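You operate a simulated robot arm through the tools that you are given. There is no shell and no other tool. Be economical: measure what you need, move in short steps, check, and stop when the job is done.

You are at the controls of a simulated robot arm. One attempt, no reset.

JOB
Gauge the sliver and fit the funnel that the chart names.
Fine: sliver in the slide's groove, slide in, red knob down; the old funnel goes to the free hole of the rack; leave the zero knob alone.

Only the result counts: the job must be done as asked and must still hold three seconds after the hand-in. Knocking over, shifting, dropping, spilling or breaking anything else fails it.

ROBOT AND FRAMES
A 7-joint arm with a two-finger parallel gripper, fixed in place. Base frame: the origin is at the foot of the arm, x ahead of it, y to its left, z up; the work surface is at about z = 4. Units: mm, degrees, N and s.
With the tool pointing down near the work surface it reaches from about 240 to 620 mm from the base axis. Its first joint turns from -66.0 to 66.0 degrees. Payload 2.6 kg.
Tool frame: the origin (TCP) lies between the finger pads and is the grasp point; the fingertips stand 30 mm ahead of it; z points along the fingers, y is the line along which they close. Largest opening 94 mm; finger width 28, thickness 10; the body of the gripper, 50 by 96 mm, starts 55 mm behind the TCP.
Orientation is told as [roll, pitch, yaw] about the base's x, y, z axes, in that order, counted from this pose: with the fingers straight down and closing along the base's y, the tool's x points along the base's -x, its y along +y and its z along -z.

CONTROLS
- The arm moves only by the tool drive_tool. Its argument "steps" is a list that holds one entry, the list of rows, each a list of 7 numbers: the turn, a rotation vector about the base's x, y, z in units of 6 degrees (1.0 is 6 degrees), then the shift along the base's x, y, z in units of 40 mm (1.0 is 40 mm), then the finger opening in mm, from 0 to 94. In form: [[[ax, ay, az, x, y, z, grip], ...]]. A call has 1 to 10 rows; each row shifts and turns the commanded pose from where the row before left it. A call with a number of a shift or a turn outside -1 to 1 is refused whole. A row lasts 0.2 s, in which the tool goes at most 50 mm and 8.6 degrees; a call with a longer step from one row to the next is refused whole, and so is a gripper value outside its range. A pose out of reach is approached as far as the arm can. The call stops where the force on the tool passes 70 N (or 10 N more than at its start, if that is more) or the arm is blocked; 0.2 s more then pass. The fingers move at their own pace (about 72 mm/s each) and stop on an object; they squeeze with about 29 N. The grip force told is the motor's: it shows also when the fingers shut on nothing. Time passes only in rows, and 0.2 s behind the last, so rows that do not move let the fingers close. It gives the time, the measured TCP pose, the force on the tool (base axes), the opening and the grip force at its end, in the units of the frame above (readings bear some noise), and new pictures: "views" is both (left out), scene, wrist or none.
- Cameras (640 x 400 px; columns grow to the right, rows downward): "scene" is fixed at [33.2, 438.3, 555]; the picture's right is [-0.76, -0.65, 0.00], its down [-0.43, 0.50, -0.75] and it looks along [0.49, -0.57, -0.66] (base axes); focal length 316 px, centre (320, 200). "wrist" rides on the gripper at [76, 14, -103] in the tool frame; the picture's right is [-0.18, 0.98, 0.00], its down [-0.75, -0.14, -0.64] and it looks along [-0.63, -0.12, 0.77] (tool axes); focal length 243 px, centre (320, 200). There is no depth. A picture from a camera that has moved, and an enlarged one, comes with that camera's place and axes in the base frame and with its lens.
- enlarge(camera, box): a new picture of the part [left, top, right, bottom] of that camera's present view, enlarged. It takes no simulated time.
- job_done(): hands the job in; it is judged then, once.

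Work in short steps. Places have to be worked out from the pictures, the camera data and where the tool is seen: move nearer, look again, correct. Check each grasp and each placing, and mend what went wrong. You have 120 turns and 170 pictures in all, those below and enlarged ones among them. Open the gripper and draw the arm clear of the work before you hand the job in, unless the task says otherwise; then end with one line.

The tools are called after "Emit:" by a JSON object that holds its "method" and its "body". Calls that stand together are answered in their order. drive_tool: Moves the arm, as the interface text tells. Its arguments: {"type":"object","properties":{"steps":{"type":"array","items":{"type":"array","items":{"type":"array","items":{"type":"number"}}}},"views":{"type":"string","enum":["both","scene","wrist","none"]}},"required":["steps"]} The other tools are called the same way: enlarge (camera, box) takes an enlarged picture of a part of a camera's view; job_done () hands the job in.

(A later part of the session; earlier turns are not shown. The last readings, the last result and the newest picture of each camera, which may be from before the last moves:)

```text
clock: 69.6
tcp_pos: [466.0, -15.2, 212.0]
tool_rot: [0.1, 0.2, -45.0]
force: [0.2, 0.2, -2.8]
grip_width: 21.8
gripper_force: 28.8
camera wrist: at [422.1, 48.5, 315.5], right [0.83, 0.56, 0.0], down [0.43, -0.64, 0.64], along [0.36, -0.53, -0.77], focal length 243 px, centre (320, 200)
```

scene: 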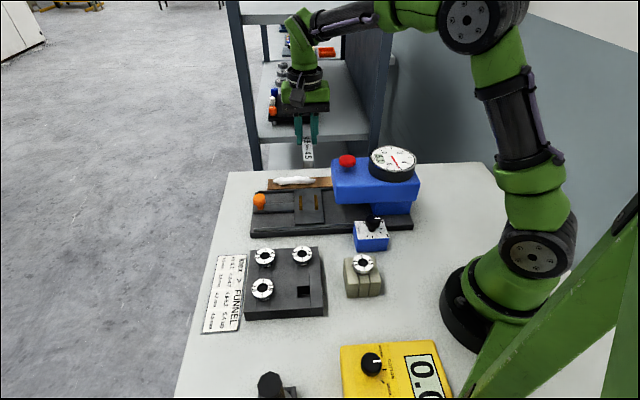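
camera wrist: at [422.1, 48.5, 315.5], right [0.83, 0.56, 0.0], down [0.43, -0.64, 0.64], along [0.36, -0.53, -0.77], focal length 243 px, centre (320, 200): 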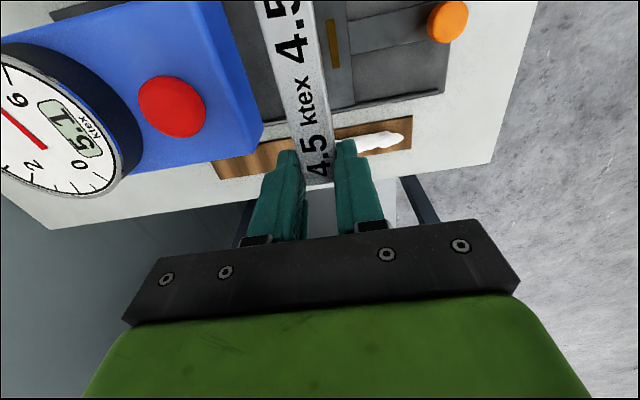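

The bar is held firmly. I descend to z≈95 and look at alignment with the bars.

Emit:
{"method": "drive_tool", "body": {"steps": [[[0, 0, 0, 0, 0.03, -0.9, 6], [0, 0, 0, 0, 0.02, -0.9, 6], [0, 0, 0, 0, 0, -0.8, 6], [0, 0, 0, 0, 0, -0.3, 6], [0, 0, 0, 0, 0, 0, 6]]], "views": "wrist"}}

Emit:
{"method": "enlarge", "body": {"camera": "scene", "box": [265, 155, 345, 215]}}

```text
clock: 70.8
tcp_pos: [464.5, -14.7, 93.3]
tool_rot: [0.2, 0.2, -45.0]
force: [0.0, -0.2, -3.8]
grip_width: 21.8
gripper_force: 29.1
camera wrist: at [421.3, 49.2, 197.0], right [0.83, 0.56, 0.0], down [0.43, -0.64, 0.64], along [0.36, -0.53, -0.77], focal length 243 px, centre (320, 200)
```

wrist: 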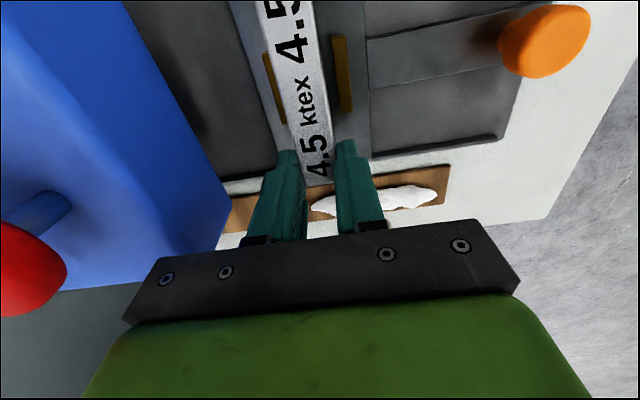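

```text
6.67 times, centred on (305, 185) of scene
camera zoom: at [33.2, 438.3, 555.0], right [-0.76, -0.65, 0.0], down [-0.43, 0.5, -0.75], along [0.49, -0.57, -0.66], focal length 2107 px, centre (420, 300)
```

zoom: 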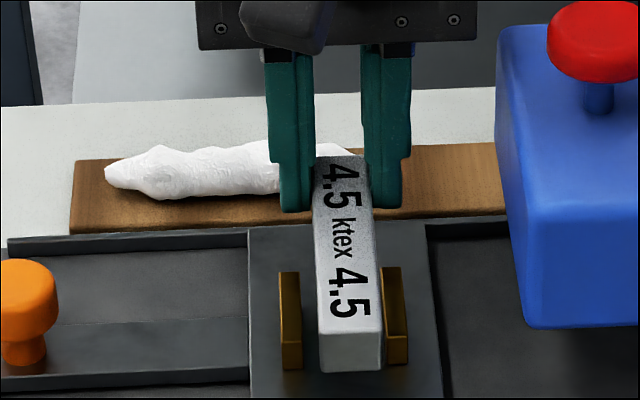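

The bar is about 2 mm towards the head side, so I shift (+1.4,+1.4) and lower to z≈74, then gently.

Emit:
{"method": "drive_tool", "body": {"steps": [[[0, 0, 0, 0.035, 0.05, -0.25, 6], [0, 0, 0, 0, 0, -0.2, 6], [0, 0, 0, 0, 0, -0.08, 6], [0, 0, 0, 0, 0, 0, 6]]], "views": "wrist"}}

Emit:
{"method": "enlarge", "body": {"camera": "scene", "box": [265, 155, 345, 215]}}

```text
clock: 71.8
tcp_pos: [465.3, -10.4, 73.1]
tool_rot: [0.2, 0.2, -45.0]
force: [0.4, 0.5, -3.8]
grip_width: 21.9
gripper_force: 29.2
camera wrist: at [422.2, 53.2, 176.3], right [0.83, 0.56, 0.0], down [0.43, -0.64, 0.64], along [0.36, -0.53, -0.77], focal length 243 px, centre (320, 200)
```

wrist: 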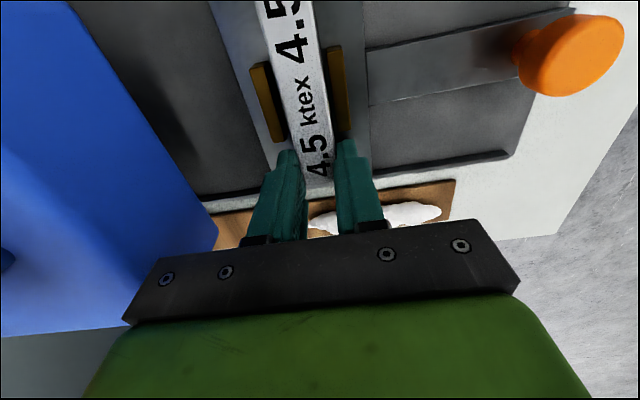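

```text
6.67 times, centred on (305, 185) of scene
camera zoom: at [33.2, 438.3, 555.0], right [-0.76, -0.65, 0.0], down [-0.43, 0.5, -0.75], along [0.49, -0.57, -0.66], focal length 2107 px, centre (420, 300)
```

zoom: 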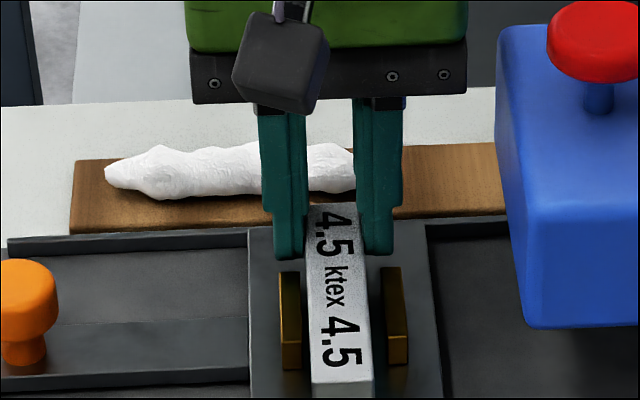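

A bit too far outward now; I correct (0,-2.6), and lower to z≈67.

Emit:
{"method": "drive_tool", "body": {"steps": [[[0, 0, 0, 0, -0.065, 0, 6], [0, 0, 0, 0, 0, -0.08, 6], [0, 0, 0, 0, 0, -0.07, 6], [0, 0, 0, 0, 0, 0, 6]]], "views": "none"}}

Emit:
{"method": "enlarge", "body": {"camera": "scene", "box": [265, 155, 345, 215]}}

```text
clock: 72.8
tcp_pos: [464.7, -12.7, 68.9]
tool_rot: [0.1, 0.2, -45.0]
force: [0.7, 0.3, -2.9]
grip_width: 21.4
gripper_force: 28.3
```

```text
6.67 times, centred on (305, 185) of scene
camera zoom: at [33.2, 438.3, 555.0], right [-0.76, -0.65, 0.0], down [-0.43, 0.5, -0.75], along [0.49, -0.57, -0.66], focal length 2107 px, centre (420, 300)
```

zoom: 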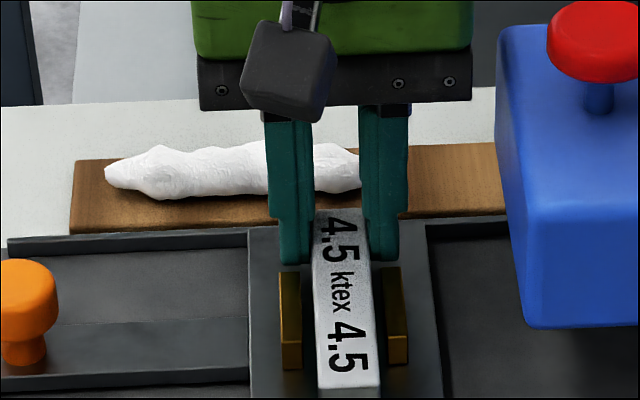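

Well centred. I lower until light contact.

Emit:
{"method": "drive_tool", "body": {"steps": [[[0, 0, 0, 0, 0, -0.05, 6], [0, 0, 0, 0, 0, -0.04, 6], [0, 0, 0, 0, 0, 0, 6]]], "views": "none"}}

```text
clock: 73.6
tcp_pos: [466.6, -12.1, 66.2]
tool_rot: [0.4, 0.1, -45.1]
force: [-5.4, 6.5, 25.5]
grip_width: 21.9
gripper_force: 29.0
```

The bar is seated on the plate. I ease up 1 mm, open, and rise.

Emit:
{"method": "drive_tool", "body": {"steps": [[[0, 0, 0, 0, 0, 0.03, 6], [0, 0, 0, 0, 0, 0, 40], [0, 0, 0, 0, 0, 0, 40], [0, 0, 0, 0, 0, 0.4, 40], [0, 0, 0, 0, 0, 0.9, 40], [0, 0, 0, 0, 0, 0.9, 0], [0, 0, 0, 0, 0, 0, 0]]], "views": "both"}}

Emit:
{"method": "enlarge", "body": {"camera": "scene", "box": [265, 155, 345, 215]}}

```text
clock: 75.2
tcp_pos: [466.7, -16.4, 151.6]
tool_rot: [0.1, 0.2, -45.0]
force: [0.3, -0.2, -0.4]
grip_width: 0.0
gripper_force: 29.2
camera wrist: at [423.4, 47.5, 256.2], right [0.82, 0.57, 0.0], down [0.43, -0.64, 0.64], along [0.36, -0.53, -0.77], focal length 243 px, centre (320, 200)
```

scene: 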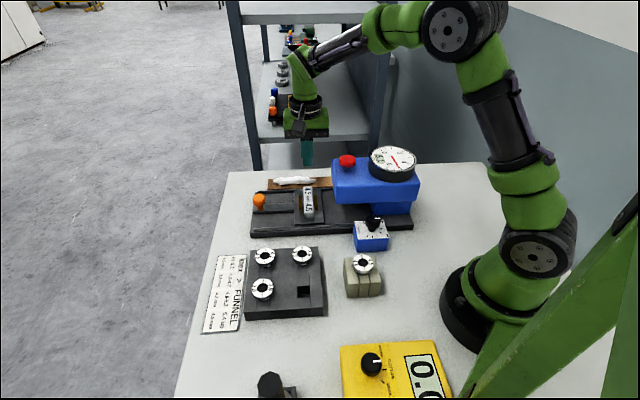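
wrist: 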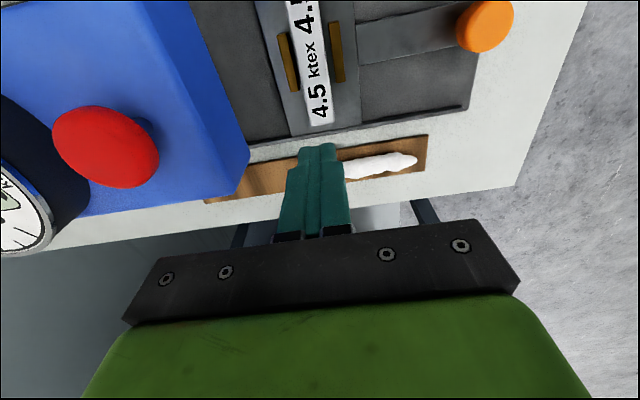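

```text
6.67 times, centred on (305, 185) of scene
camera zoom: at [33.2, 438.3, 555.0], right [-0.76, -0.65, 0.0], down [-0.43, 0.5, -0.75], along [0.49, -0.57, -0.66], focal length 2107 px, centre (420, 300)
```

zoom: 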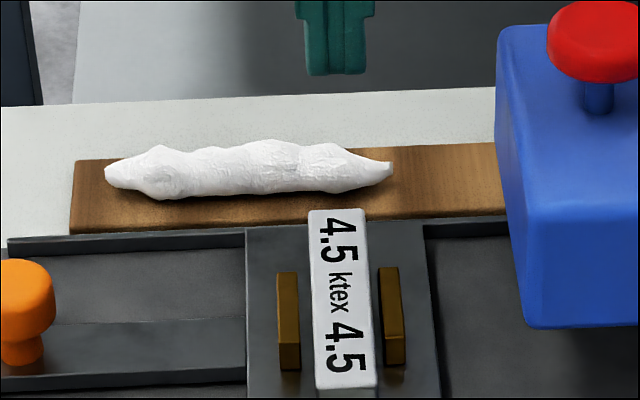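

The reference sits squarely in the groove. I go beyond the knob (now ≈(524,99)) and descend to push the slide in.

Emit:
{"method": "drive_tool", "body": {"steps": [[[0, 0, 0, 0.5, 0.9, 0.3, 0], [0, 0, 0, 0.55, 0.9, 0, 0], [0, 0, 0, 0.55, 0.9, 0, 0], [0, 0, 0, 0.52, 0.86, 0, 0], [0, 0, 0, 0, 0, 0, 0], [0, 0, 0, 0, 0, -0.8, 0], [0, 0, 0, 0, 0, -0.8, 0], [0, 0, 0, 0, 0, -0.8, 0], [0, 0, 0, 0, 0, 0, 0]]], "views": "wrist"}}

```text
clock: 77.2
tcp_pos: [553.2, 130.6, 72.6]
tool_rot: [0.2, 0.2, -45.0]
force: [-1.0, -1.1, -0.2]
grip_width: 0.1
gripper_force: 28.7
camera wrist: at [509.7, 193.3, 175.4], right [0.83, 0.56, 0.0], down [0.43, -0.64, 0.64], along [0.36, -0.53, -0.77], focal length 243 px, centre (320, 200)
```

wrist: 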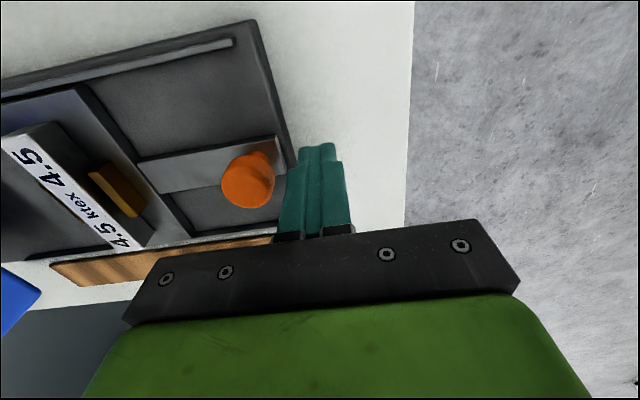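

In position. I push in along the axis.

Emit:
{"method": "drive_tool", "body": {"steps": [[[0, 0, 0, -0.15, -0.15, -0.08, 0], [0, 0, 0, -0.18, -0.18, 0, 0], [0, 0, 0, -0.18, -0.18, 0, 0], [0, 0, 0, -0.18, -0.18, 0, 0], [0, 0, 0, -0.18, -0.18, 0, 0], [0, 0, 0, -0.18, -0.18, 0, 0], [0, 0, 0, -0.18, -0.18, 0, 0], [0, 0, 0, -0.18, -0.18, 0, 0], [0, 0, 0, -0.18, -0.18, 0, 0], [0, 0, 0, -0.15, -0.15, 0, 0]]], "views": "none"}}

Emit:
{"method": "drive_tool", "body": {"steps": [[[0, 0, 0, -0.1, -0.1, 0, 0], [0, 0, 0, -0.07, -0.07, 0, 0], [0, 0, 0, -0.06, -0.06, 0, 0], [0, 0, 0, -0.06, -0.06, 0, 0]]], "views": "scene"}}

```text
clock: 79.4
tcp_pos: [482.2, 59.5, 67.2]
tool_rot: [0.0, 0.2, -45.1]
force: [0.1, 0.3, 0.1]
grip_width: 0.2
gripper_force: 29.4
```

```text
clock: 80.4
tcp_pos: [473.9, 52.3, 66.7]
tool_rot: [1.0, -0.3, -44.1]
force: [4.7, 2.1, -3.8]
grip_width: 0.3
gripper_force: 29.2
stopped in row 4: the force on the tool passed its limit (the readings are from after the stop); the commanded pose is now the measured one
```

scene: 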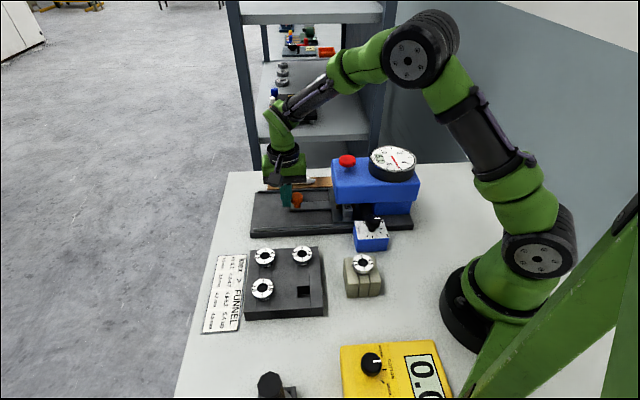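

At the stop. I retreat, rise, and go over the red knob.

Emit:
{"method": "drive_tool", "body": {"steps": [[[-0.12, 0.05, -0.12, 0.25, 0.25, 0, 0], [0, 0, 0, 0, 0, 0.9, 0], [0, 0, 0, 0, 0, 0.9, 0], [0, 0, 0, 0, 0, 0.95, 0], [0, 0, 0, 0, 0, 0.95, 0], [0, 0, 0, -0.68, -0.71, 0.1, 0], [0, 0, 0, -0.68, -0.71, 0, 0], [0, 0, 0, -0.68, -0.71, 0, 0], [0, 0, 0, -0.66, -0.69, 0, 0], [0, 0, 0, 0, 0, 0, 0]]], "views": "none"}}

Emit:
{"method": "drive_tool", "body": {"steps": [[[0, 0, 0, 0, 0, -0.4, 0], [0, 0, 0, 0, 0, -0.3, 0], [0, 0, 0, 0, 0, -0.08, 0], [0, 0, 0, 0, 0, -0.08, 0], [0, 0, 0, 0, 0, -0.05, 0], [0, 0, 0, 0, 0, 0, 0]]], "views": "wrist"}}

```text
clock: 82.6
tcp_pos: [377.6, -49.1, 216.8]
tool_rot: [0.2, -0.5, -44.9]
force: [0.3, -0.6, -0.4]
grip_width: 0.1
gripper_force: 28.7
```

```text
clock: 84.0
tcp_pos: [377.4, -51.6, 182.5]
tool_rot: [0.4, -0.7, -45.0]
force: [-17.4, 1.6, 49.0]
grip_width: 0.0
gripper_force: 29.0
camera wrist: at [331.8, 12.5, 285.5], right [0.83, 0.56, 0.01], down [0.42, -0.63, 0.65], along [0.37, -0.53, -0.76], focal length 243 px, centre (320, 200)
```

wrist: 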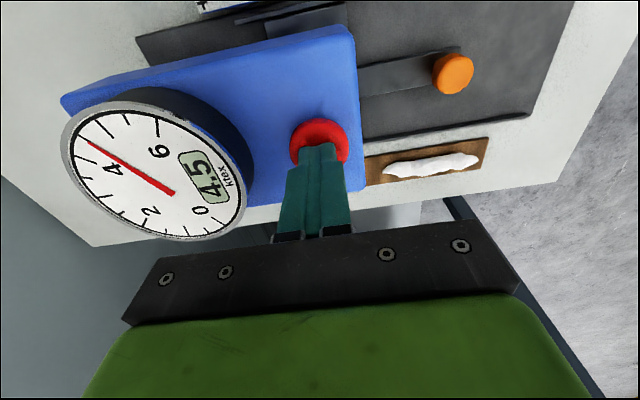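

The reference reads 4.5, so the gauge is true and the sliver's 5.1 → funnel 4.2. Now I restore things: back to the orange knob to pull the slide out and return the reference.

Emit:
{"method": "drive_tool", "body": {"steps": [[[-0.06, 0.11, 0, 0, 0, 0.4, 0], [0, 0, 0, 0, 0, 0.8, 0], [0, 0, 0, 0.5, 0.53, 0, 50], [0, 0, 0, 0.5, 0.54, 0, 54], [0, 0, 0, 0.51, 0.54, -0.5, 54], [0, 0, 0, 0.53, 0.55, -0.8, 54], [0, 0, 0, 0, 0, -0.8, 54], [0, 0, 0, 0, 0, 0, 54]]], "views": "wrist"}}

```text
clock: 85.8
tcp_pos: [453.8, 37.0, 148.1]
tool_rot: [-0.6, -0.3, -44.9]
force: [0.2, 0.8, -0.4]
grip_width: 54.1
gripper_force: 0.0
camera wrist: at [410.8, 102.2, 250.9], right [0.82, 0.57, -0.01], down [0.44, -0.63, 0.65], along [0.36, -0.54, -0.76], focal length 243 px, centre (320, 200)
```

wrist: 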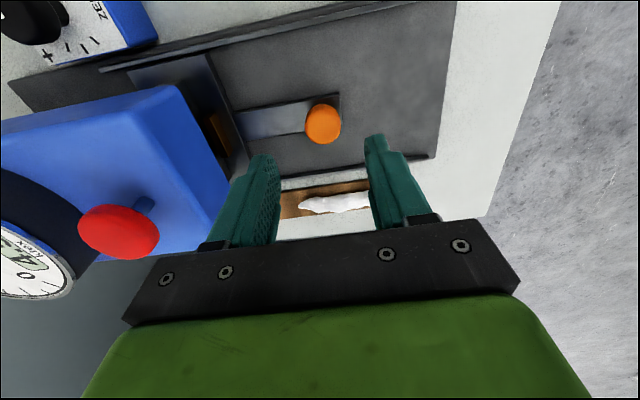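

Same geometry as before: I shift (+5,-2), descend to z≈65 and grip, then pull.

Emit:
{"method": "drive_tool", "body": {"steps": [[[0.1, 0.05, 0, 0.12, -0.05, -0.8, 54], [0, 0, 0, 0, 0, -0.8, 54], [0, 0, 0, 0, 0, -0.47, 54], [0, 0, 0, 0, 0, 0, 54], [0, 0, 0, 0, 0, 0, 10], [0, 0, 0, 0, 0, 0, 10], [0, 0, 0, 0, 0, 0, 10]]], "views": "none"}}

Emit:
{"method": "drive_tool", "body": {"steps": [[[0, 0, 0, 0.15, 0.15, 0, 10], [0, 0, 0, 0.16, 0.16, 0, 10], [0, 0, 0, 0.16, 0.16, 0, 10], [0, 0, 0, 0.16, 0.16, 0, 10], [0, 0, 0, 0.16, 0.16, 0, 10], [0, 0, 0, 0.16, 0.16, 0, 10], [0, 0, 0, 0.16, 0.16, 0, 10], [0, 0, 0, 0.16, 0.16, 0, 10], [0, 0, 0, 0.16, 0.16, 0, 10], [0, 0, 0, 0.16, 0.16, 0, 10]]], "views": "scene"}}

```text
clock: 87.4
tcp_pos: [459.8, 33.2, 62.5]
tool_rot: [-0.4, 0.4, -44.9]
force: [0.8, -2.1, -7.0]
grip_width: 29.8
gripper_force: 45.0
```

```text
clock: 89.6
tcp_pos: [523.2, 98.2, 62.1]
tool_rot: [-0.4, 0.6, -44.9]
force: [-2.0, 0.8, -16.7]
grip_width: 29.7
gripper_force: 44.8
```

scene: 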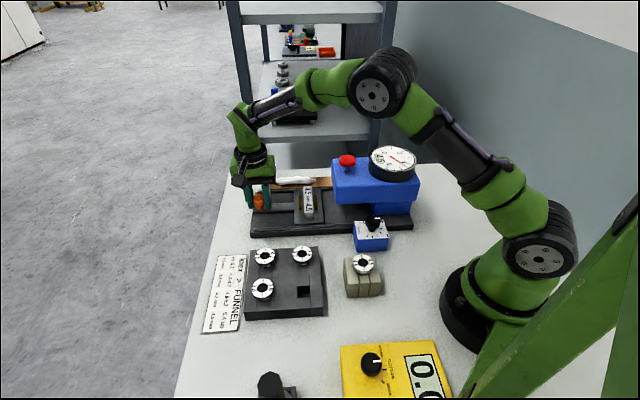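

The slide is out with the reference in place. I release, rise, and go above the reference's end (465,-13).

Emit:
{"method": "drive_tool", "body": {"steps": [[[0, 0, 0, 0, 0, 0, 54], [0, 0, 0, 0, 0, 0, 54], [0, 0, 0, 0, 0, 0.5, 54], [0.05, 0, 0, 0, 0, 0.9, 44], [0, 0, 0, -0.4, -0.6, 0.5, 44], [0, 0, 0, -0.35, -0.75, 0, 44], [0, 0, 0, -0.35, -0.75, 0, 44], [0, 0, 0, -0.32, -0.68, -0.3, 44], [0, 0, 0, 0, 0, -0.7, 44], [0, 0, 0, 0, 0, 0, 44]]], "views": "wrist"}}

```text
clock: 91.8
tcp_pos: [470.4, -15.8, 97.8]
tool_rot: [-0.1, 0.5, -44.9]
force: [0.4, 0.2, 0.4]
grip_width: 43.9
gripper_force: 0.0
camera wrist: at [427.8, 47.3, 201.3], right [0.82, 0.57, 0.0], down [0.44, -0.64, 0.63], along [0.36, -0.52, -0.77], focal length 243 px, centre (320, 200)
```

wrist: 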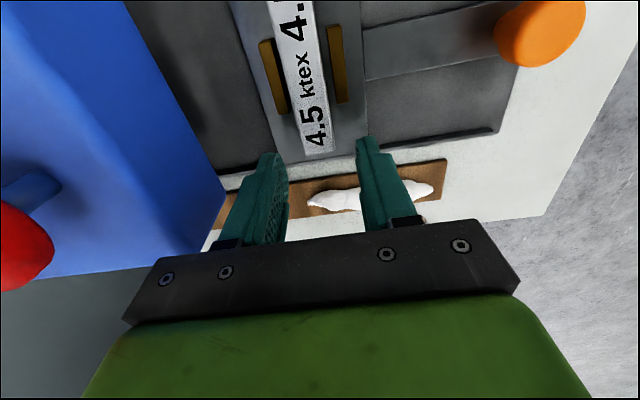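

The bar's end is at about (474.5,-19). I shift (-3.7,+4.3) to the same grip point and lower to z≈66.

Emit:
{"method": "drive_tool", "body": {"steps": [[[0, -0.08, 0, -0.09, 0.11, 0, 44], [0, 0, 0, 0, 0, -0.4, 44], [0, 0, 0, 0, 0, -0.25, 44], [0, 0, 0, 0, 0, -0.13, 44], [0, 0, 0, 0, 0, 0, 44]]], "views": "none"}}

Emit:
{"method": "enlarge", "body": {"camera": "wrist", "box": [200, 0, 460, 200]}}

```text
clock: 93.0
tcp_pos: [464.7, -10.8, 67.8]
tool_rot: [0.2, 0.2, -44.9]
force: [-0.6, 0.3, -0.6]
grip_width: 43.9
gripper_force: 0.1
```

```text
2.00 times, centred on (330, 100) of wrist
camera zoom: at [420.5, 52.7, 171.2], right [0.82, 0.57, 0.0], down [0.43, -0.64, 0.64], along [0.36, -0.52, -0.77], focal length 485 px, centre (300, 400)
```

zoom: 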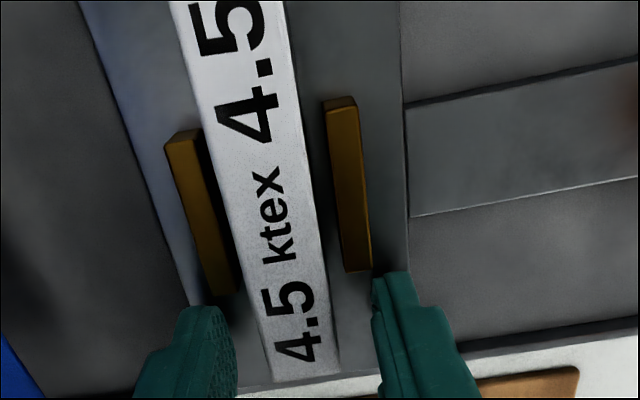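

I shift (+1.5,-1.5) for bar clearance, lower 1 mm, close, then lift.

Emit:
{"method": "drive_tool", "body": {"steps": [[[0, 0, 0, 0.04, -0.035, -0.03, 44], [0, 0, 0, 0, 0, 0, 6], [0, 0, 0, 0, 0, 0, 6], [0, 0, 0, 0, 0, 0, 6], [0, 0, 0, 0, 0, 0, 6]]], "views": "wrist"}}

```text
clock: 94.2
tcp_pos: [465.9, -12.1, 67.0]
tool_rot: [0.1, 0.2, -44.8]
force: [1.3, 0.2, 1.4]
grip_width: 21.7
gripper_force: 29.0
camera wrist: at [422.6, 51.4, 170.4], right [0.82, 0.57, 0.0], down [0.43, -0.64, 0.64], along [0.36, -0.52, -0.77], focal length 243 px, centre (320, 200)
```

wrist: 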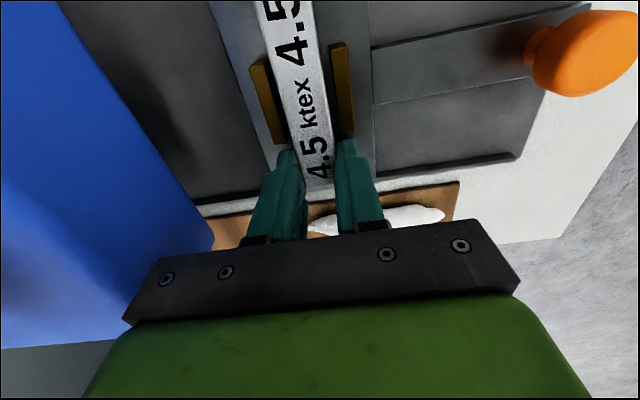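

Gripped just as before. I lift to z≈212 and turn back to yaw 42.4 while returning towards (475.5,-129.2).

Emit:
{"method": "drive_tool", "body": {"steps": [[[0, 0, 0, 0, 0, 0.4, 6], [0, 0, 0, 0, 0, 0.8, 6], [0, 0, 0, 0, 0, 0.8, 6], [0, 0, 0, 0, 0, 0.8, 6], [0, 0, 0, 0, 0, 0.83, 6], [0, 0, 1, 0.02, -0.195, 0, 6], [0, 0, 1, 0.02, -0.195, 0, 6], [0, 0, 1, 0.02, -0.195, 0, 6], [0, 0, 1, 0.02, -0.195, 0, 6], [0, 0, 1, 0.02, -0.195, 0, 6]]], "views": "none"}}

Emit:
{"method": "drive_tool", "body": {"steps": [[[0, 0, 1, 0.02, -0.195, 0, 6], [0, 0, 1, 0.02, -0.195, 0, 6], [0, 0, 1, 0.02, -0.195, 0, 6], [0, 0, 1, 0.02, -0.195, 0, 6], [0, 0, 1, 0.02, -0.195, 0, 6], [0, 0, 1, 0.01, -0.195, 0, 6], [0, 0, 1, 0.01, -0.195, 0, 6], [0, 0, 1, 0.01, -0.195, 0, 6], [0, 0, 1, 0, -0.195, 0, 6], [0, 0, 0.55, 0, -0.195, 0, 6]]], "views": "none"}}

Emit:
{"method": "drive_tool", "body": {"steps": [[[0, 0, 0, 0, 0, -0.9, 6], [0, 0, 0, 0, 0, -0.9, 6], [0, 0, 0, 0, 0, -0.9, 6], [0, 0, 0, 0, 0, -0.6, 6], [0, 0, 0, 0, 0, 0, 6]]], "views": "wrist"}}

```text
clock: 96.4
tcp_pos: [471.6, -49.3, 213.0]
tool_rot: [0.2, 0.3, -14.8]
force: [-0.1, -0.9, -3.4]
grip_width: 21.5
gripper_force: 29.2
```

```text
clock: 98.6
tcp_pos: [474.6, -128.9, 211.4]
tool_rot: [0.3, 0.2, 42.7]
force: [-0.1, 0.1, -3.5]
grip_width: 21.5
gripper_force: 29.5
```

```text
clock: 99.8
tcp_pos: [474.8, -130.2, 80.9]
tool_rot: [0.2, 0.2, 42.4]
force: [0.1, 0.0, -3.4]
grip_width: 21.7
gripper_force: 28.9
camera wrist: at [409.6, -170.7, 183.5], right [-0.53, 0.85, 0.0], down [0.66, 0.4, 0.64], along [0.54, 0.34, -0.77], focal length 243 px, centre (320, 200)
```

wrist: 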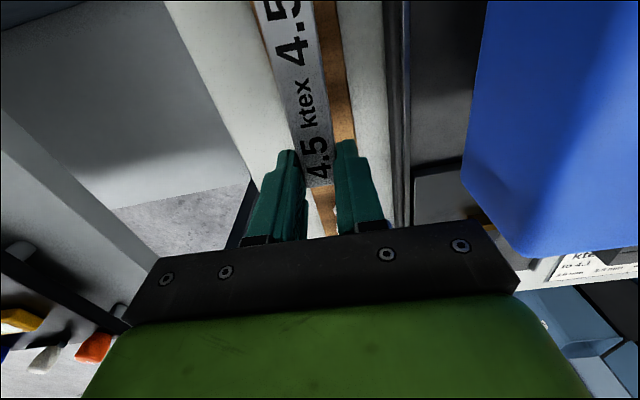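

On the return pose. I lower to z≈44.

Emit:
{"method": "drive_tool", "body": {"steps": [[[0, 0, 0, 0.02, 0.015, -0.4, 6], [0, 0, 0, 0, 0, -0.35, 6], [0, 0, 0, 0, 0, -0.15, 6], [0, 0, 0, 0, 0, 0, 6]]], "views": "wrist"}}

Emit:
{"method": "drive_tool", "body": {"steps": [[[0, 0, 0, 0, 0, -0.04, 6], [0, 0, 0, 0, 0, 0, 6]]], "views": "none"}}

```text
clock: 100.8
tcp_pos: [476.1, -127.2, 42.3]
tool_rot: [0.3, 0.3, 42.5]
force: [-0.4, 0.2, -3.1]
grip_width: 21.7
gripper_force: 29.1
camera wrist: at [411.3, -168.9, 146.8], right [-0.53, 0.85, 0.0], down [0.66, 0.4, 0.64], along [0.54, 0.34, -0.77], focal length 243 px, centre (320, 200)
```

wrist: 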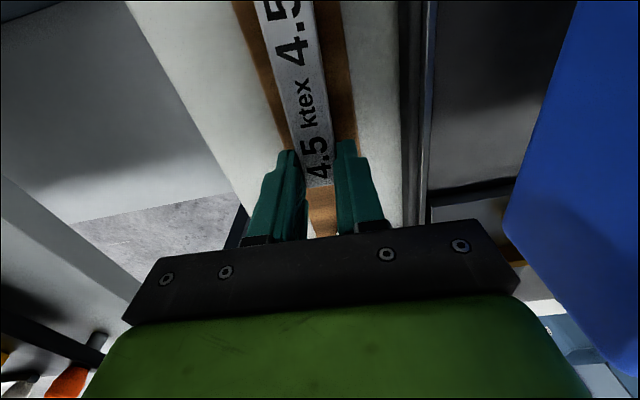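

```text
clock: 101.4
tcp_pos: [476.2, -127.9, 41.5]
tool_rot: [0.2, 0.3, 42.5]
force: [-0.6, -0.7, -3.7]
grip_width: 21.9
gripper_force: 28.8
```

Very nearly the pick pose; the bar's weight still hangs (-3.7 N). I lower another 2 mm.

Emit:
{"method": "drive_tool", "body": {"steps": [[[0, 0, 0, 0, -0.025, -0.03, 6], [0, 0, 0, 0, 0, -0.02, 6], [0, 0, 0, 0, 0, 0, 6]]], "views": "none"}}

Emit:
{"method": "drive_tool", "body": {"steps": [[[0, 0, 0, 0, 0, -0.03, 6], [0, 0, 0, 0, 0, 0, 6]]], "views": "none"}}

```text
clock: 102.2
tcp_pos: [476.4, -128.2, 40.5]
tool_rot: [0.1, 0.2, 42.3]
force: [-0.5, -0.1, -2.1]
grip_width: 21.8
gripper_force: 28.7
```

```text
clock: 102.8
tcp_pos: [475.8, -129.3, 40.6]
tool_rot: [0.1, 0.3, 42.3]
force: [-9.2, -0.5, 20.5]
grip_width: 21.7
gripper_force: 29.0
```

Contact (20 N): the bar is on the tray. I release, rise, and look.

Emit:
{"method": "drive_tool", "body": {"steps": [[[0, 0, 0, 0, 0, 0.03, 6], [0, 0, 0, 0, 0, 0, 40], [0, 0, 0, 0, 0, 0, 44], [0, 0, 0, 0, 0, 0.4, 44], [0, 0, 0, 0, 0, 0.8, 44], [0, 0, 0, -0.36, -0.25, 0.9, 44], [0, 0, 0, -0.36, -0.25, 0.65, 40], [0, 0, 0, 0, 0, 0, 40]]], "views": "wrist"}}

```text
clock: 104.6
tcp_pos: [450.0, -146.4, 150.0]
tool_rot: [0.2, 0.2, 42.4]
force: [-0.7, 0.1, -0.6]
grip_width: 40.4
gripper_force: 0.0
camera wrist: at [385.2, -187.4, 253.6], right [-0.53, 0.85, 0.0], down [0.66, 0.4, 0.64], along [0.54, 0.34, -0.77], focal length 243 px, centre (320, 200)
```

wrist: 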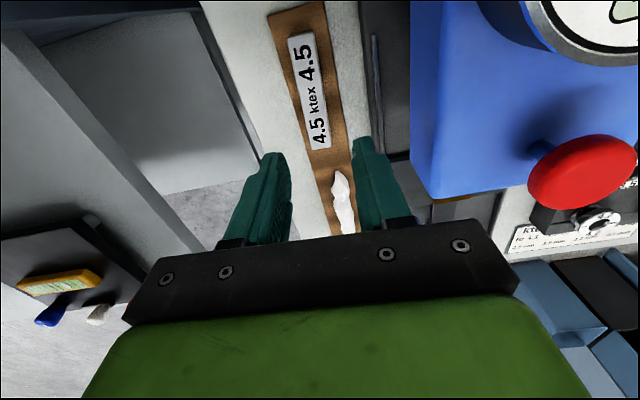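

The reference is back within a couple of mm. Now I return the sliver: move above its previous grip point (579.5,-17), yaw 44, z≈75.

Emit:
{"method": "drive_tool", "body": {"steps": [[[0, 0, 0.26, 0.8, 0.8, 0, 44], [0, 0, 0, 0.8, 0.8, 0, 44], [0, 0, 0, 0.8, 0.8, 0, 44], [0, 0, 0, 0.84, 0.83, -0.3, 44], [0, 0, 0, 0, 0, -0.8, 44], [0, 0, 0, 0, 0, -0.75, 44], [0, 0, 0, 0, 0, 0, 44]]], "views": "wrist"}}

```text
clock: 106.2
tcp_pos: [577.4, -19.1, 73.7]
tool_rot: [0.2, 0.2, 43.8]
force: [-0.6, -1.0, -1.0]
grip_width: 43.8
gripper_force: 0.0
camera wrist: at [513.8, -61.0, 177.0], right [-0.55, 0.84, 0.0], down [0.64, 0.42, 0.64], along [0.53, 0.35, -0.77], focal length 243 px, centre (320, 200)
```

wrist: 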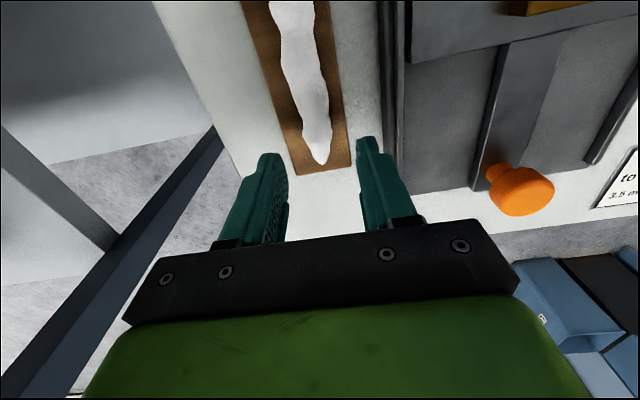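

The sliver's end is at (593,-8). I shift (+0.5,-3.5), descend to z≈40, and close.

Emit:
{"method": "drive_tool", "body": {"steps": [[[0, 0, 0, 0.01, -0.085, -0.3, 44], [0, 0, 0, 0, 0, -0.35, 44], [0, 0, 0, 0, 0, -0.19, 44], [0, 0, 0, 0, 0, 0, 44], [0, 0, 0, 0, 0, 0, 6], [0, 0, 0, 0, 0, 0, 6], [0, 0, 0, 0, 0, 0, 6], [0, 0, 0, 0, 0, 0, 6]]], "views": "wrist"}}

```text
clock: 108.0
tcp_pos: [576.2, -23.0, 42.6]
tool_rot: [0.3, 0.3, 44.0]
force: [0.1, -0.2, -0.3]
grip_width: 20.7
gripper_force: 29.4
camera wrist: at [513.6, -66.0, 146.1], right [-0.55, 0.84, 0.0], down [0.64, 0.42, 0.64], along [0.53, 0.35, -0.77], focal length 243 px, centre (320, 200)
```

wrist: 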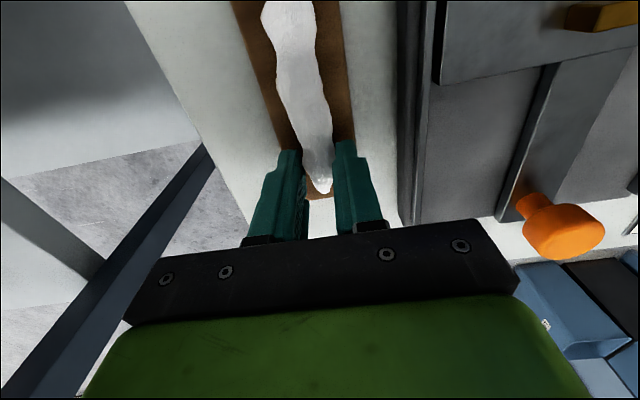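

Held. I lift to ~205, turn to yaw -45, and move over the groove's end point (466,-13).

Emit:
{"method": "drive_tool", "body": {"steps": [[[0, 0, 0, 0, 0, 0.5, 6], [0, 0, 0, 0, 0, 0.9, 6], [0, 0, 0, 0, 0, 0.9, 6], [0, 0, 0, 0, 0, 0.9, 6], [0, 0, 0, 0, 0, 0.9, 6], [0, 0, -1, -0.15, 0.02, 0, 6], [0, 0, -1, -0.15, 0.02, 0, 6], [0, 0, -1, -0.15, 0.02, 0, 6], [0, 0, -1, -0.15, 0.02, 0, 6], [0, 0, -1, -0.15, 0.02, 0, 6]]], "views": "none"}}

Emit:
{"method": "drive_tool", "body": {"steps": [[[0, 0, -1, -0.2, 0.02, 0, 6], [0, 0, -1, -0.2, 0.02, 0, 6], [0, 0, -1, -0.2, 0.02, 0, 6], [0, 0, -1, -0.2, 0.02, 0, 6], [0, 0, -1, -0.2, 0.02, 0, 6], [0, 0, -1, -0.2, 0.02, 0, 6], [0, 0, -1, -0.2, 0.02, 0, 6], [0, 0, -1, -0.2, 0.02, 0, 6], [0, 0, -1, -0.2, 0.02, 0, 6], [0, 0, -0.83, -0.2, 0.02, 0, 6]]], "views": "none"}}

Emit:
{"method": "drive_tool", "body": {"steps": [[[0, 0, 0, 0, 0, -0.9, 6], [0, 0, 0, 0, 0, -0.9, 6], [0, 0, 0, 0, 0, -0.9, 6], [0, 0, 0, 0, 0, 0, 6]]], "views": "wrist"}}

Emit:
{"method": "enlarge", "body": {"camera": "scene", "box": [265, 155, 345, 215]}}

```text
clock: 110.2
tcp_pos: [548.0, -20.0, 208.3]
tool_rot: [0.1, 0.3, 14.0]
force: [-0.1, 0.3, 0.2]
grip_width: 20.8
gripper_force: 28.8
```

```text
clock: 112.4
tcp_pos: [468.9, -9.1, 206.7]
tool_rot: [0.2, 0.2, -45.1]
force: [0.9, -0.3, -0.4]
grip_width: 20.7
gripper_force: 28.9
```

```text
clock: 113.4
tcp_pos: [468.0, -9.2, 97.2]
tool_rot: [0.1, 0.2, -45.0]
force: [0.6, -0.8, -0.9]
grip_width: 20.7
gripper_force: 29.1
camera wrist: at [424.5, 54.0, 200.5], right [0.83, 0.56, 0.0], down [0.43, -0.64, 0.64], along [0.36, -0.53, -0.77], focal length 243 px, centre (320, 200)
```

wrist: 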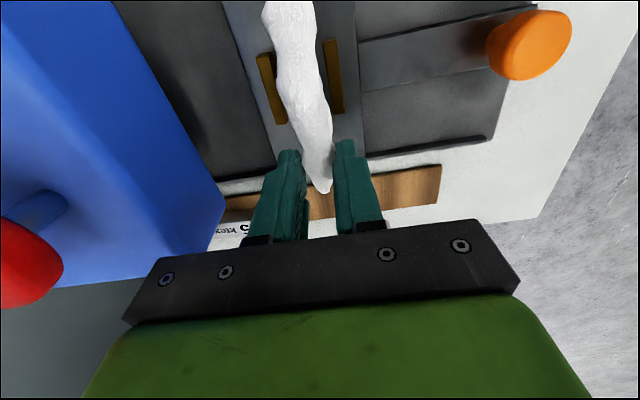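

```text
6.67 times, centred on (305, 185) of scene
camera zoom: at [33.2, 438.3, 555.0], right [-0.76, -0.65, 0.0], down [-0.43, 0.5, -0.75], along [0.49, -0.57, -0.66], focal length 2107 px, centre (420, 300)
```

zoom: 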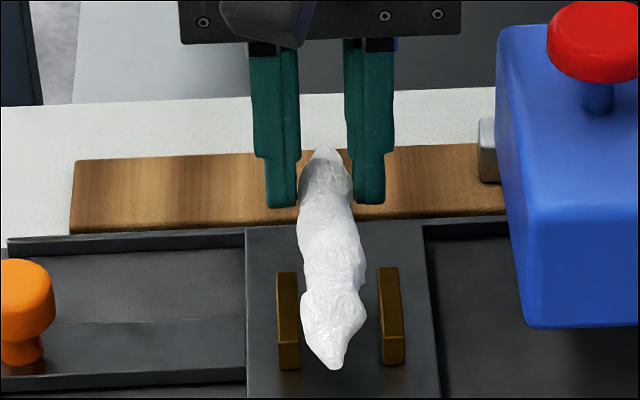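

Nearly centred; I shift (-1.6,-3) and lower to z≈71.

Emit:
{"method": "drive_tool", "body": {"steps": [[[0, 0, 0, -0.04, -0.08, 0, 6], [0, 0, 0, 0, 0, -0.35, 6], [0, 0, 0, 0, 0, -0.2, 6], [0, 0, 0, 0, 0, -0.1, 6], [0, 0, 0, 0, 0, 0, 6]]], "views": "none"}}

Emit:
{"method": "enlarge", "body": {"camera": "scene", "box": [265, 155, 345, 215]}}

```text
clock: 114.6
tcp_pos: [465.9, -14.3, 71.1]
tool_rot: [0.3, 0.3, -45.0]
force: [0.1, 0.6, -0.6]
grip_width: 20.5
gripper_force: 28.9
```

```text
6.67 times, centred on (305, 185) of scene
camera zoom: at [33.2, 438.3, 555.0], right [-0.76, -0.65, 0.0], down [-0.43, 0.5, -0.75], along [0.49, -0.57, -0.66], focal length 2107 px, centre (420, 300)
```

zoom: 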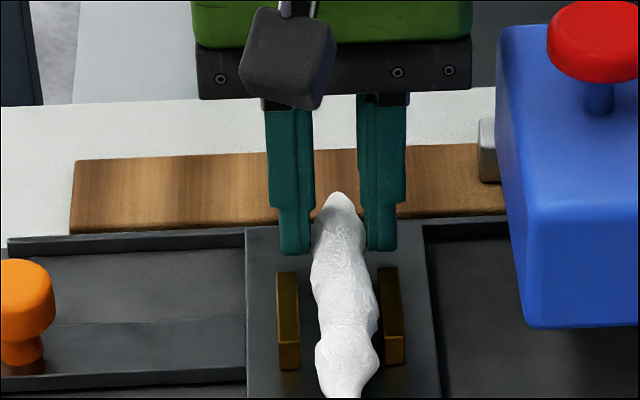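

Slightly to the head side; I shift +1 mm and lower until contact.

Emit:
{"method": "drive_tool", "body": {"steps": [[[0, 0, 0, 0.02, 0.02, 0, 6], [0, 0, 0, 0, 0, -0.06, 6], [0, 0, 0, 0, 0, -0.05, 6], [0, 0, 0, 0, 0, 0, 6]]], "views": "none"}}

Emit:
{"method": "drive_tool", "body": {"steps": [[[0, 0, 0, 0, 0, -0.04, 6], [0, 0, 0, 0, 0, 0, 6]]], "views": "none"}}

```text
clock: 115.6
tcp_pos: [468.2, -12.8, 68.7]
tool_rot: [0.2, 0.2, -45.1]
force: [0.2, 0.0, -0.1]
grip_width: 20.8
gripper_force: 28.8
```

```text
clock: 116.2
tcp_pos: [467.3, -13.8, 67.9]
tool_rot: [0.2, 0.1, -45.0]
force: [0.7, -1.6, 7.7]
grip_width: 20.6
gripper_force: 29.2
```

Light contact at z≈67: the sliver rests on the plate. I release, rise, and inspect.

Emit:
{"method": "drive_tool", "body": {"steps": [[[0, 0, 0, 0, 0, 0, 40], [0, 0, 0, 0, 0, 0, 40], [0, 0, 0, 0, 0, 0.4, 40], [0, 0, 0, 0, 0, 0.9, 40], [0, 0, 0, 0, 0, 0.9, 0], [0, 0, 0, 0, 0, 0, 0]]], "views": "none"}}

Emit:
{"method": "enlarge", "body": {"camera": "scene", "box": [245, 145, 355, 225]}}

```text
clock: 117.6
tcp_pos: [467.5, -12.0, 155.2]
tool_rot: [0.2, 0.3, -45.0]
force: [0.9, -1.1, 1.2]
grip_width: 0.1
gripper_force: 29.3
```

```text
5.00 times, centred on (300, 185) of scene
camera zoom: at [33.2, 438.3, 555.0], right [-0.76, -0.65, 0.0], down [-0.43, 0.5, -0.75], along [0.49, -0.57, -0.66], focal length 1580 px, centre (420, 275)
```

zoom: 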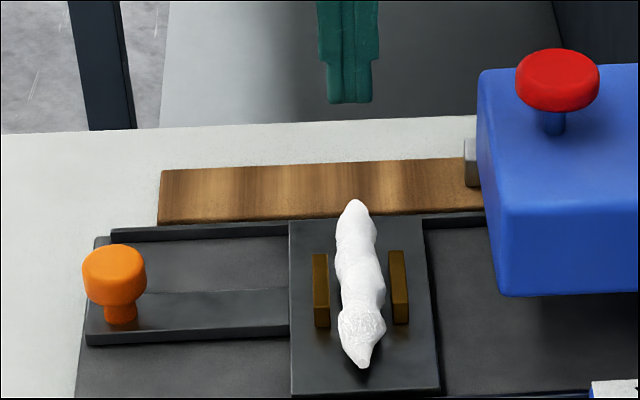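

The sliver is in the groove. I go beyond the orange knob, descend, and push the slide in.

Emit:
{"method": "drive_tool", "body": {"steps": [[[0, 0, 0, 0.5, 0.9, 0.3, 0], [0, 0, 0, 0.55, 0.9, 0, 0], [0, 0, 0, 0.55, 0.9, 0, 0], [0, 0, 0, 0.55, 0.88, 0, 0], [0, 0, 0, 0, 0, 0, 0], [0, 0, 0, 0, 0, -0.85, 0], [0, 0, 0, 0, 0, -0.85, 0], [0, 0, 0, 0, 0, -0.8, 0], [0, 0, 0, 0, 0, 0, 0]]], "views": "wrist"}}

```text
clock: 119.6
tcp_pos: [551.5, 128.2, 68.1]
tool_rot: [0.2, 0.5, -45.0]
force: [0.6, 0.1, 0.5]
grip_width: 0.0
gripper_force: 28.4
camera wrist: at [508.3, 191.7, 171.8], right [0.83, 0.56, 0.0], down [0.43, -0.64, 0.64], along [0.36, -0.53, -0.77], focal length 243 px, centre (320, 200)
```

wrist: 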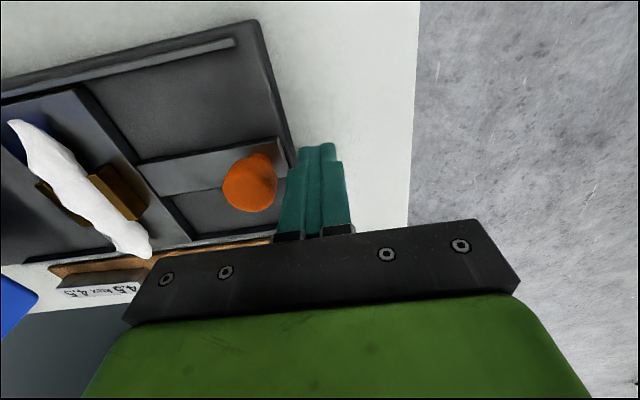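

In position; I push in to the stop.

Emit:
{"method": "drive_tool", "body": {"steps": [[[0, 0, 0, -0.15, -0.15, 0, 0], [0, 0, 0, -0.18, -0.18, 0, 0], [0, 0, 0, -0.18, -0.18, 0, 0], [0, 0, 0, -0.18, -0.18, 0, 0], [0, 0, 0, -0.18, -0.18, 0, 0], [0, 0, 0, -0.18, -0.18, 0, 0], [0, 0, 0, -0.18, -0.18, 0, 0], [0, 0, 0, -0.18, -0.18, 0, 0], [0, 0, 0, -0.18, -0.18, 0, 0], [0, 0, 0, -0.12, -0.12, 0, 0]]], "views": "none"}}

Emit:
{"method": "drive_tool", "body": {"steps": [[[0, 0, 0, -0.1, -0.1, 0, 0], [0, 0, 0, -0.07, -0.07, 0, 0], [0, 0, 0, -0.06, -0.06, 0, 0], [0, 0, 0, -0.06, -0.06, 0, 0]]], "views": "none"}}

```text
clock: 121.8
tcp_pos: [482.3, 61.4, 67.6]
tool_rot: [0.2, 0.3, -45.1]
force: [-0.4, -0.1, 0.0]
grip_width: 0.0
gripper_force: 28.2
```

```text
clock: 122.8
tcp_pos: [473.8, 52.5, 67.5]
tool_rot: [0.4, 0.3, -44.7]
force: [16.6, 10.9, -11.3]
grip_width: 0.2
gripper_force: 28.4
```

At the stop with ~20 N; one more small push to be sure, then retreat, rise and go over the red knob.

Emit:
{"method": "drive_tool", "body": {"steps": [[[0, 0, 0, -0.05, -0.05, 0, 0], [0, 0, 0, 0, 0, 0, 0]]], "views": "none"}}

Emit:
{"method": "drive_tool", "body": {"steps": [[[0, 0, 0, 0.3, 0.3, 0, 0], [0, 0, 0, 0, 0, 0.9, 0], [0, 0, 0, 0, 0, 0.9, 0], [0, 0, 0, 0, 0, 0.95, 0], [0, 0, 0, 0, 0, 0.95, 0], [0, 0, 0, -0.68, -0.71, 0.1, 0], [0, 0, 0, -0.68, -0.71, 0, 0], [0, 0, 0, -0.68, -0.71, 0, 0], [0, 0, 0, -0.68, -0.71, 0, 0], [0, 0, 0, 0, 0, 0, 0]]], "views": "none"}}

```text
clock: 123.4
tcp_pos: [473.7, 52.7, 67.1]
tool_rot: [0.7, 0.2, -44.5]
force: [37.3, 29.1, -25.0]
grip_width: 0.0
gripper_force: 29.0
```

```text
clock: 125.6
tcp_pos: [372.8, -52.8, 213.4]
tool_rot: [0.2, 0.2, -45.0]
force: [-0.1, -0.3, -0.3]
grip_width: 0.0
gripper_force: 29.1
```

Above the red knob. I press it down as before.

Emit:
{"method": "drive_tool", "body": {"steps": [[[0, 0, 0, 0.08, 0.05, -0.35, 0], [0, 0, 0, 0, 0, -0.25, 0], [0, 0, 0, 0, 0, -0.1, 0], [0, 0, 0, 0, 0, -0.08, 0], [0, 0, 0, 0, 0, -0.05, 0], [0, 0, 0, 0, 0, 0, 0]]], "views": "wrist"}}

```text
clock: 127.0
tcp_pos: [376.5, -52.8, 184.2]
tool_rot: [0.1, 0.1, -45.0]
force: [-0.4, -1.0, 4.0]
grip_width: 0.0
gripper_force: 29.3
camera wrist: at [333.4, 10.8, 287.8], right [0.83, 0.56, 0.0], down [0.43, -0.64, 0.64], along [0.36, -0.53, -0.77], focal length 243 px, centre (320, 200)
```

wrist: 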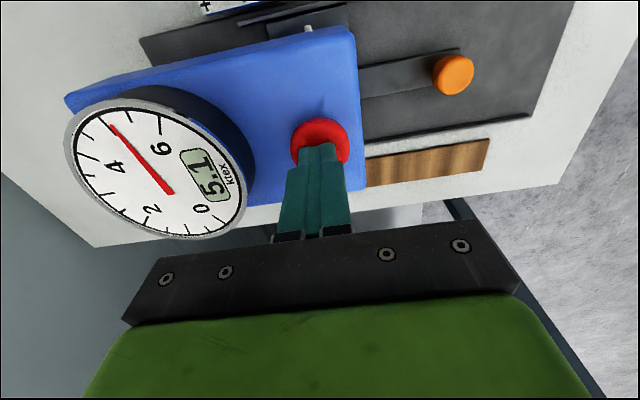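

5.1 ktex again, so the 4.2 funnel is to be fitted. Now I rise and go to the holder (est. (225,91)) to look at the old 4.5 funnel.

Emit:
{"method": "drive_tool", "body": {"steps": [[[0, 0, 0, 0, 0, 0.5, 0], [0, 0, 0, 0, 0, 0.8, 0], [0, 0, 0, -0.68, 0.66, 0, 40], [0, 0, 0, -0.68, 0.66, 0, 60], [0, 0, 0, -0.68, 0.66, 0, 60], [0, 0, 0, -0.68, 0.66, -0.3, 60], [0, 0, 0, -0.68, 0.66, -0.6, 60], [0, 0, 0, 0, 0, -0.6, 60], [0, 0, 0, 0, 0, 0, 60]]], "views": "both"}}

```text
clock: 129.0
tcp_pos: [238.5, 84.9, 178.2]
tool_rot: [0.2, 0.2, -45.0]
force: [-0.7, 0.2, -0.1]
grip_width: 60.2
gripper_force: 0.0
camera wrist: at [195.3, 147.2, 281.2], right [0.83, 0.56, 0.0], down [0.43, -0.64, 0.64], along [0.36, -0.53, -0.77], focal length 243 px, centre (320, 200)
```

scene: 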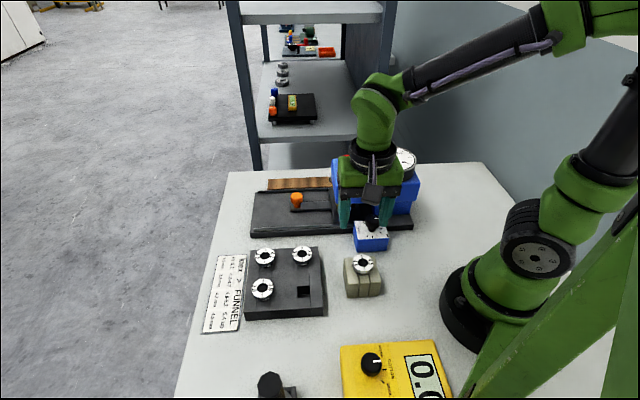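
wrist: 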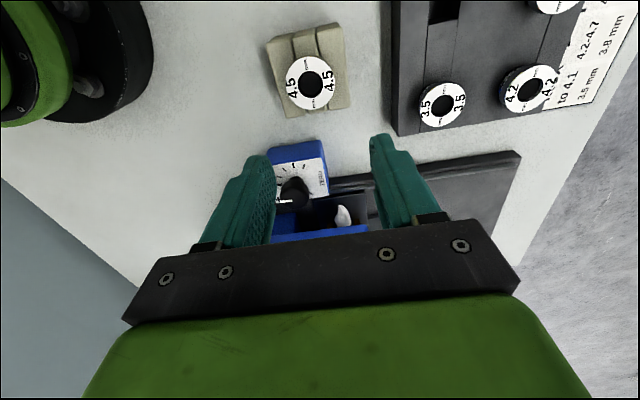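

The 4.5 funnel is at about (221,96.5,58), flange ~40 mm. I enlarge the holder and rack for detail.

Emit:
{"method": "enlarge", "body": {"camera": "wrist", "box": [250, 0, 370, 130]}}

Emit:
{"method": "enlarge", "body": {"camera": "scene", "box": [235, 235, 395, 330]}}

```text
3.08 times, centred on (310, 65) of wrist
camera zoom: at [195.3, 147.2, 281.2], right [0.83, 0.56, 0.0], down [0.43, -0.64, 0.64], along [0.36, -0.53, -0.77], focal length 746 px, centre (351, 615)
```

zoom: 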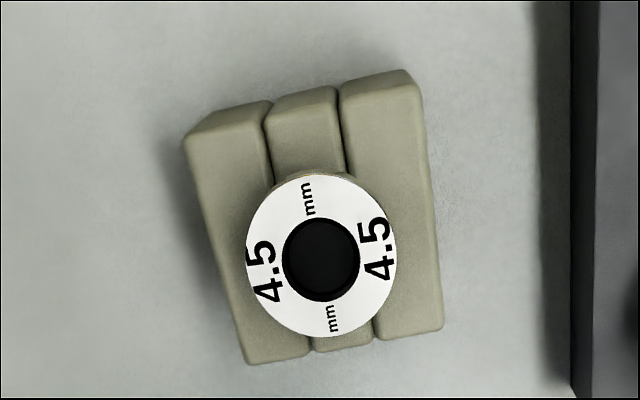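

```text
4.00 times, centred on (315, 282) of scene
camera zoom: at [33.2, 438.3, 555.0], right [-0.76, -0.65, 0.0], down [-0.43, 0.5, -0.75], along [0.49, -0.57, -0.66], focal length 1264 px, centre (340, -130)
```

zoom: 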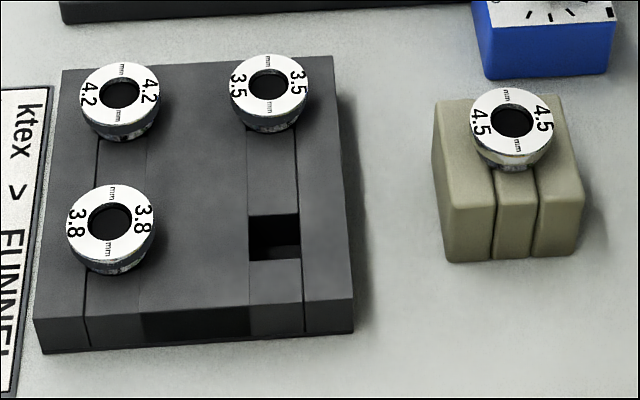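

I move to (221,96.5) above the old funnel and lower to z≈105 with an opening of 60.

Emit:
{"method": "drive_tool", "body": {"steps": [[[0, 0, 0, -0.22, 0.15, -0.6, 60], [0, 0, 0, -0.22, 0.14, -0.7, 60], [0, 0, 0, 0, 0, -0.5, 60], [0, 0, 0, 0, 0, 0, 60]]], "views": "wrist"}}

Emit:
{"method": "enlarge", "body": {"camera": "scene", "box": [310, 195, 420, 305]}}

```text
clock: 130.0
tcp_pos: [221.7, 93.3, 105.4]
tool_rot: [0.2, 0.2, -44.9]
force: [0.2, 0.4, 0.3]
grip_width: 60.1
gripper_force: 0.1
camera wrist: at [179.8, 156.1, 208.9], right [0.83, 0.56, 0.0], down [0.43, -0.64, 0.64], along [0.36, -0.53, -0.77], focal length 243 px, centre (320, 200)
```

wrist: 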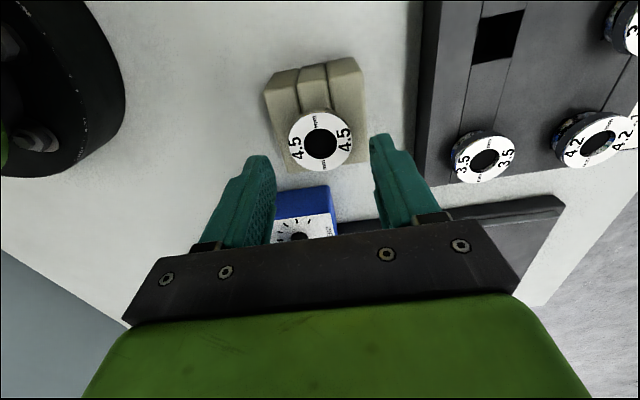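

```text
3.64 times, centred on (365, 250) of scene
camera zoom: at [33.2, 438.3, 555.0], right [-0.76, -0.65, 0.0], down [-0.43, 0.5, -0.75], along [0.49, -0.57, -0.66], focal length 1149 px, centre (156, 18)
```

zoom: 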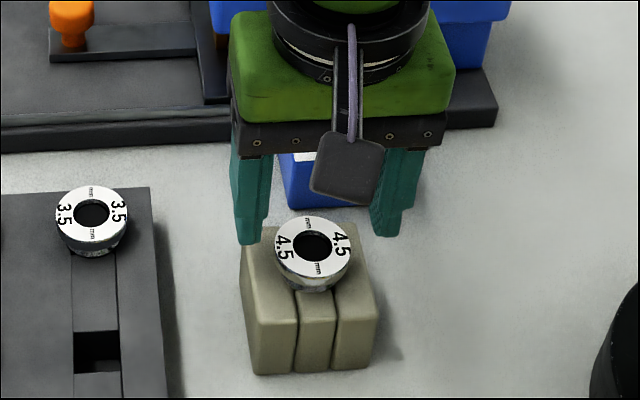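

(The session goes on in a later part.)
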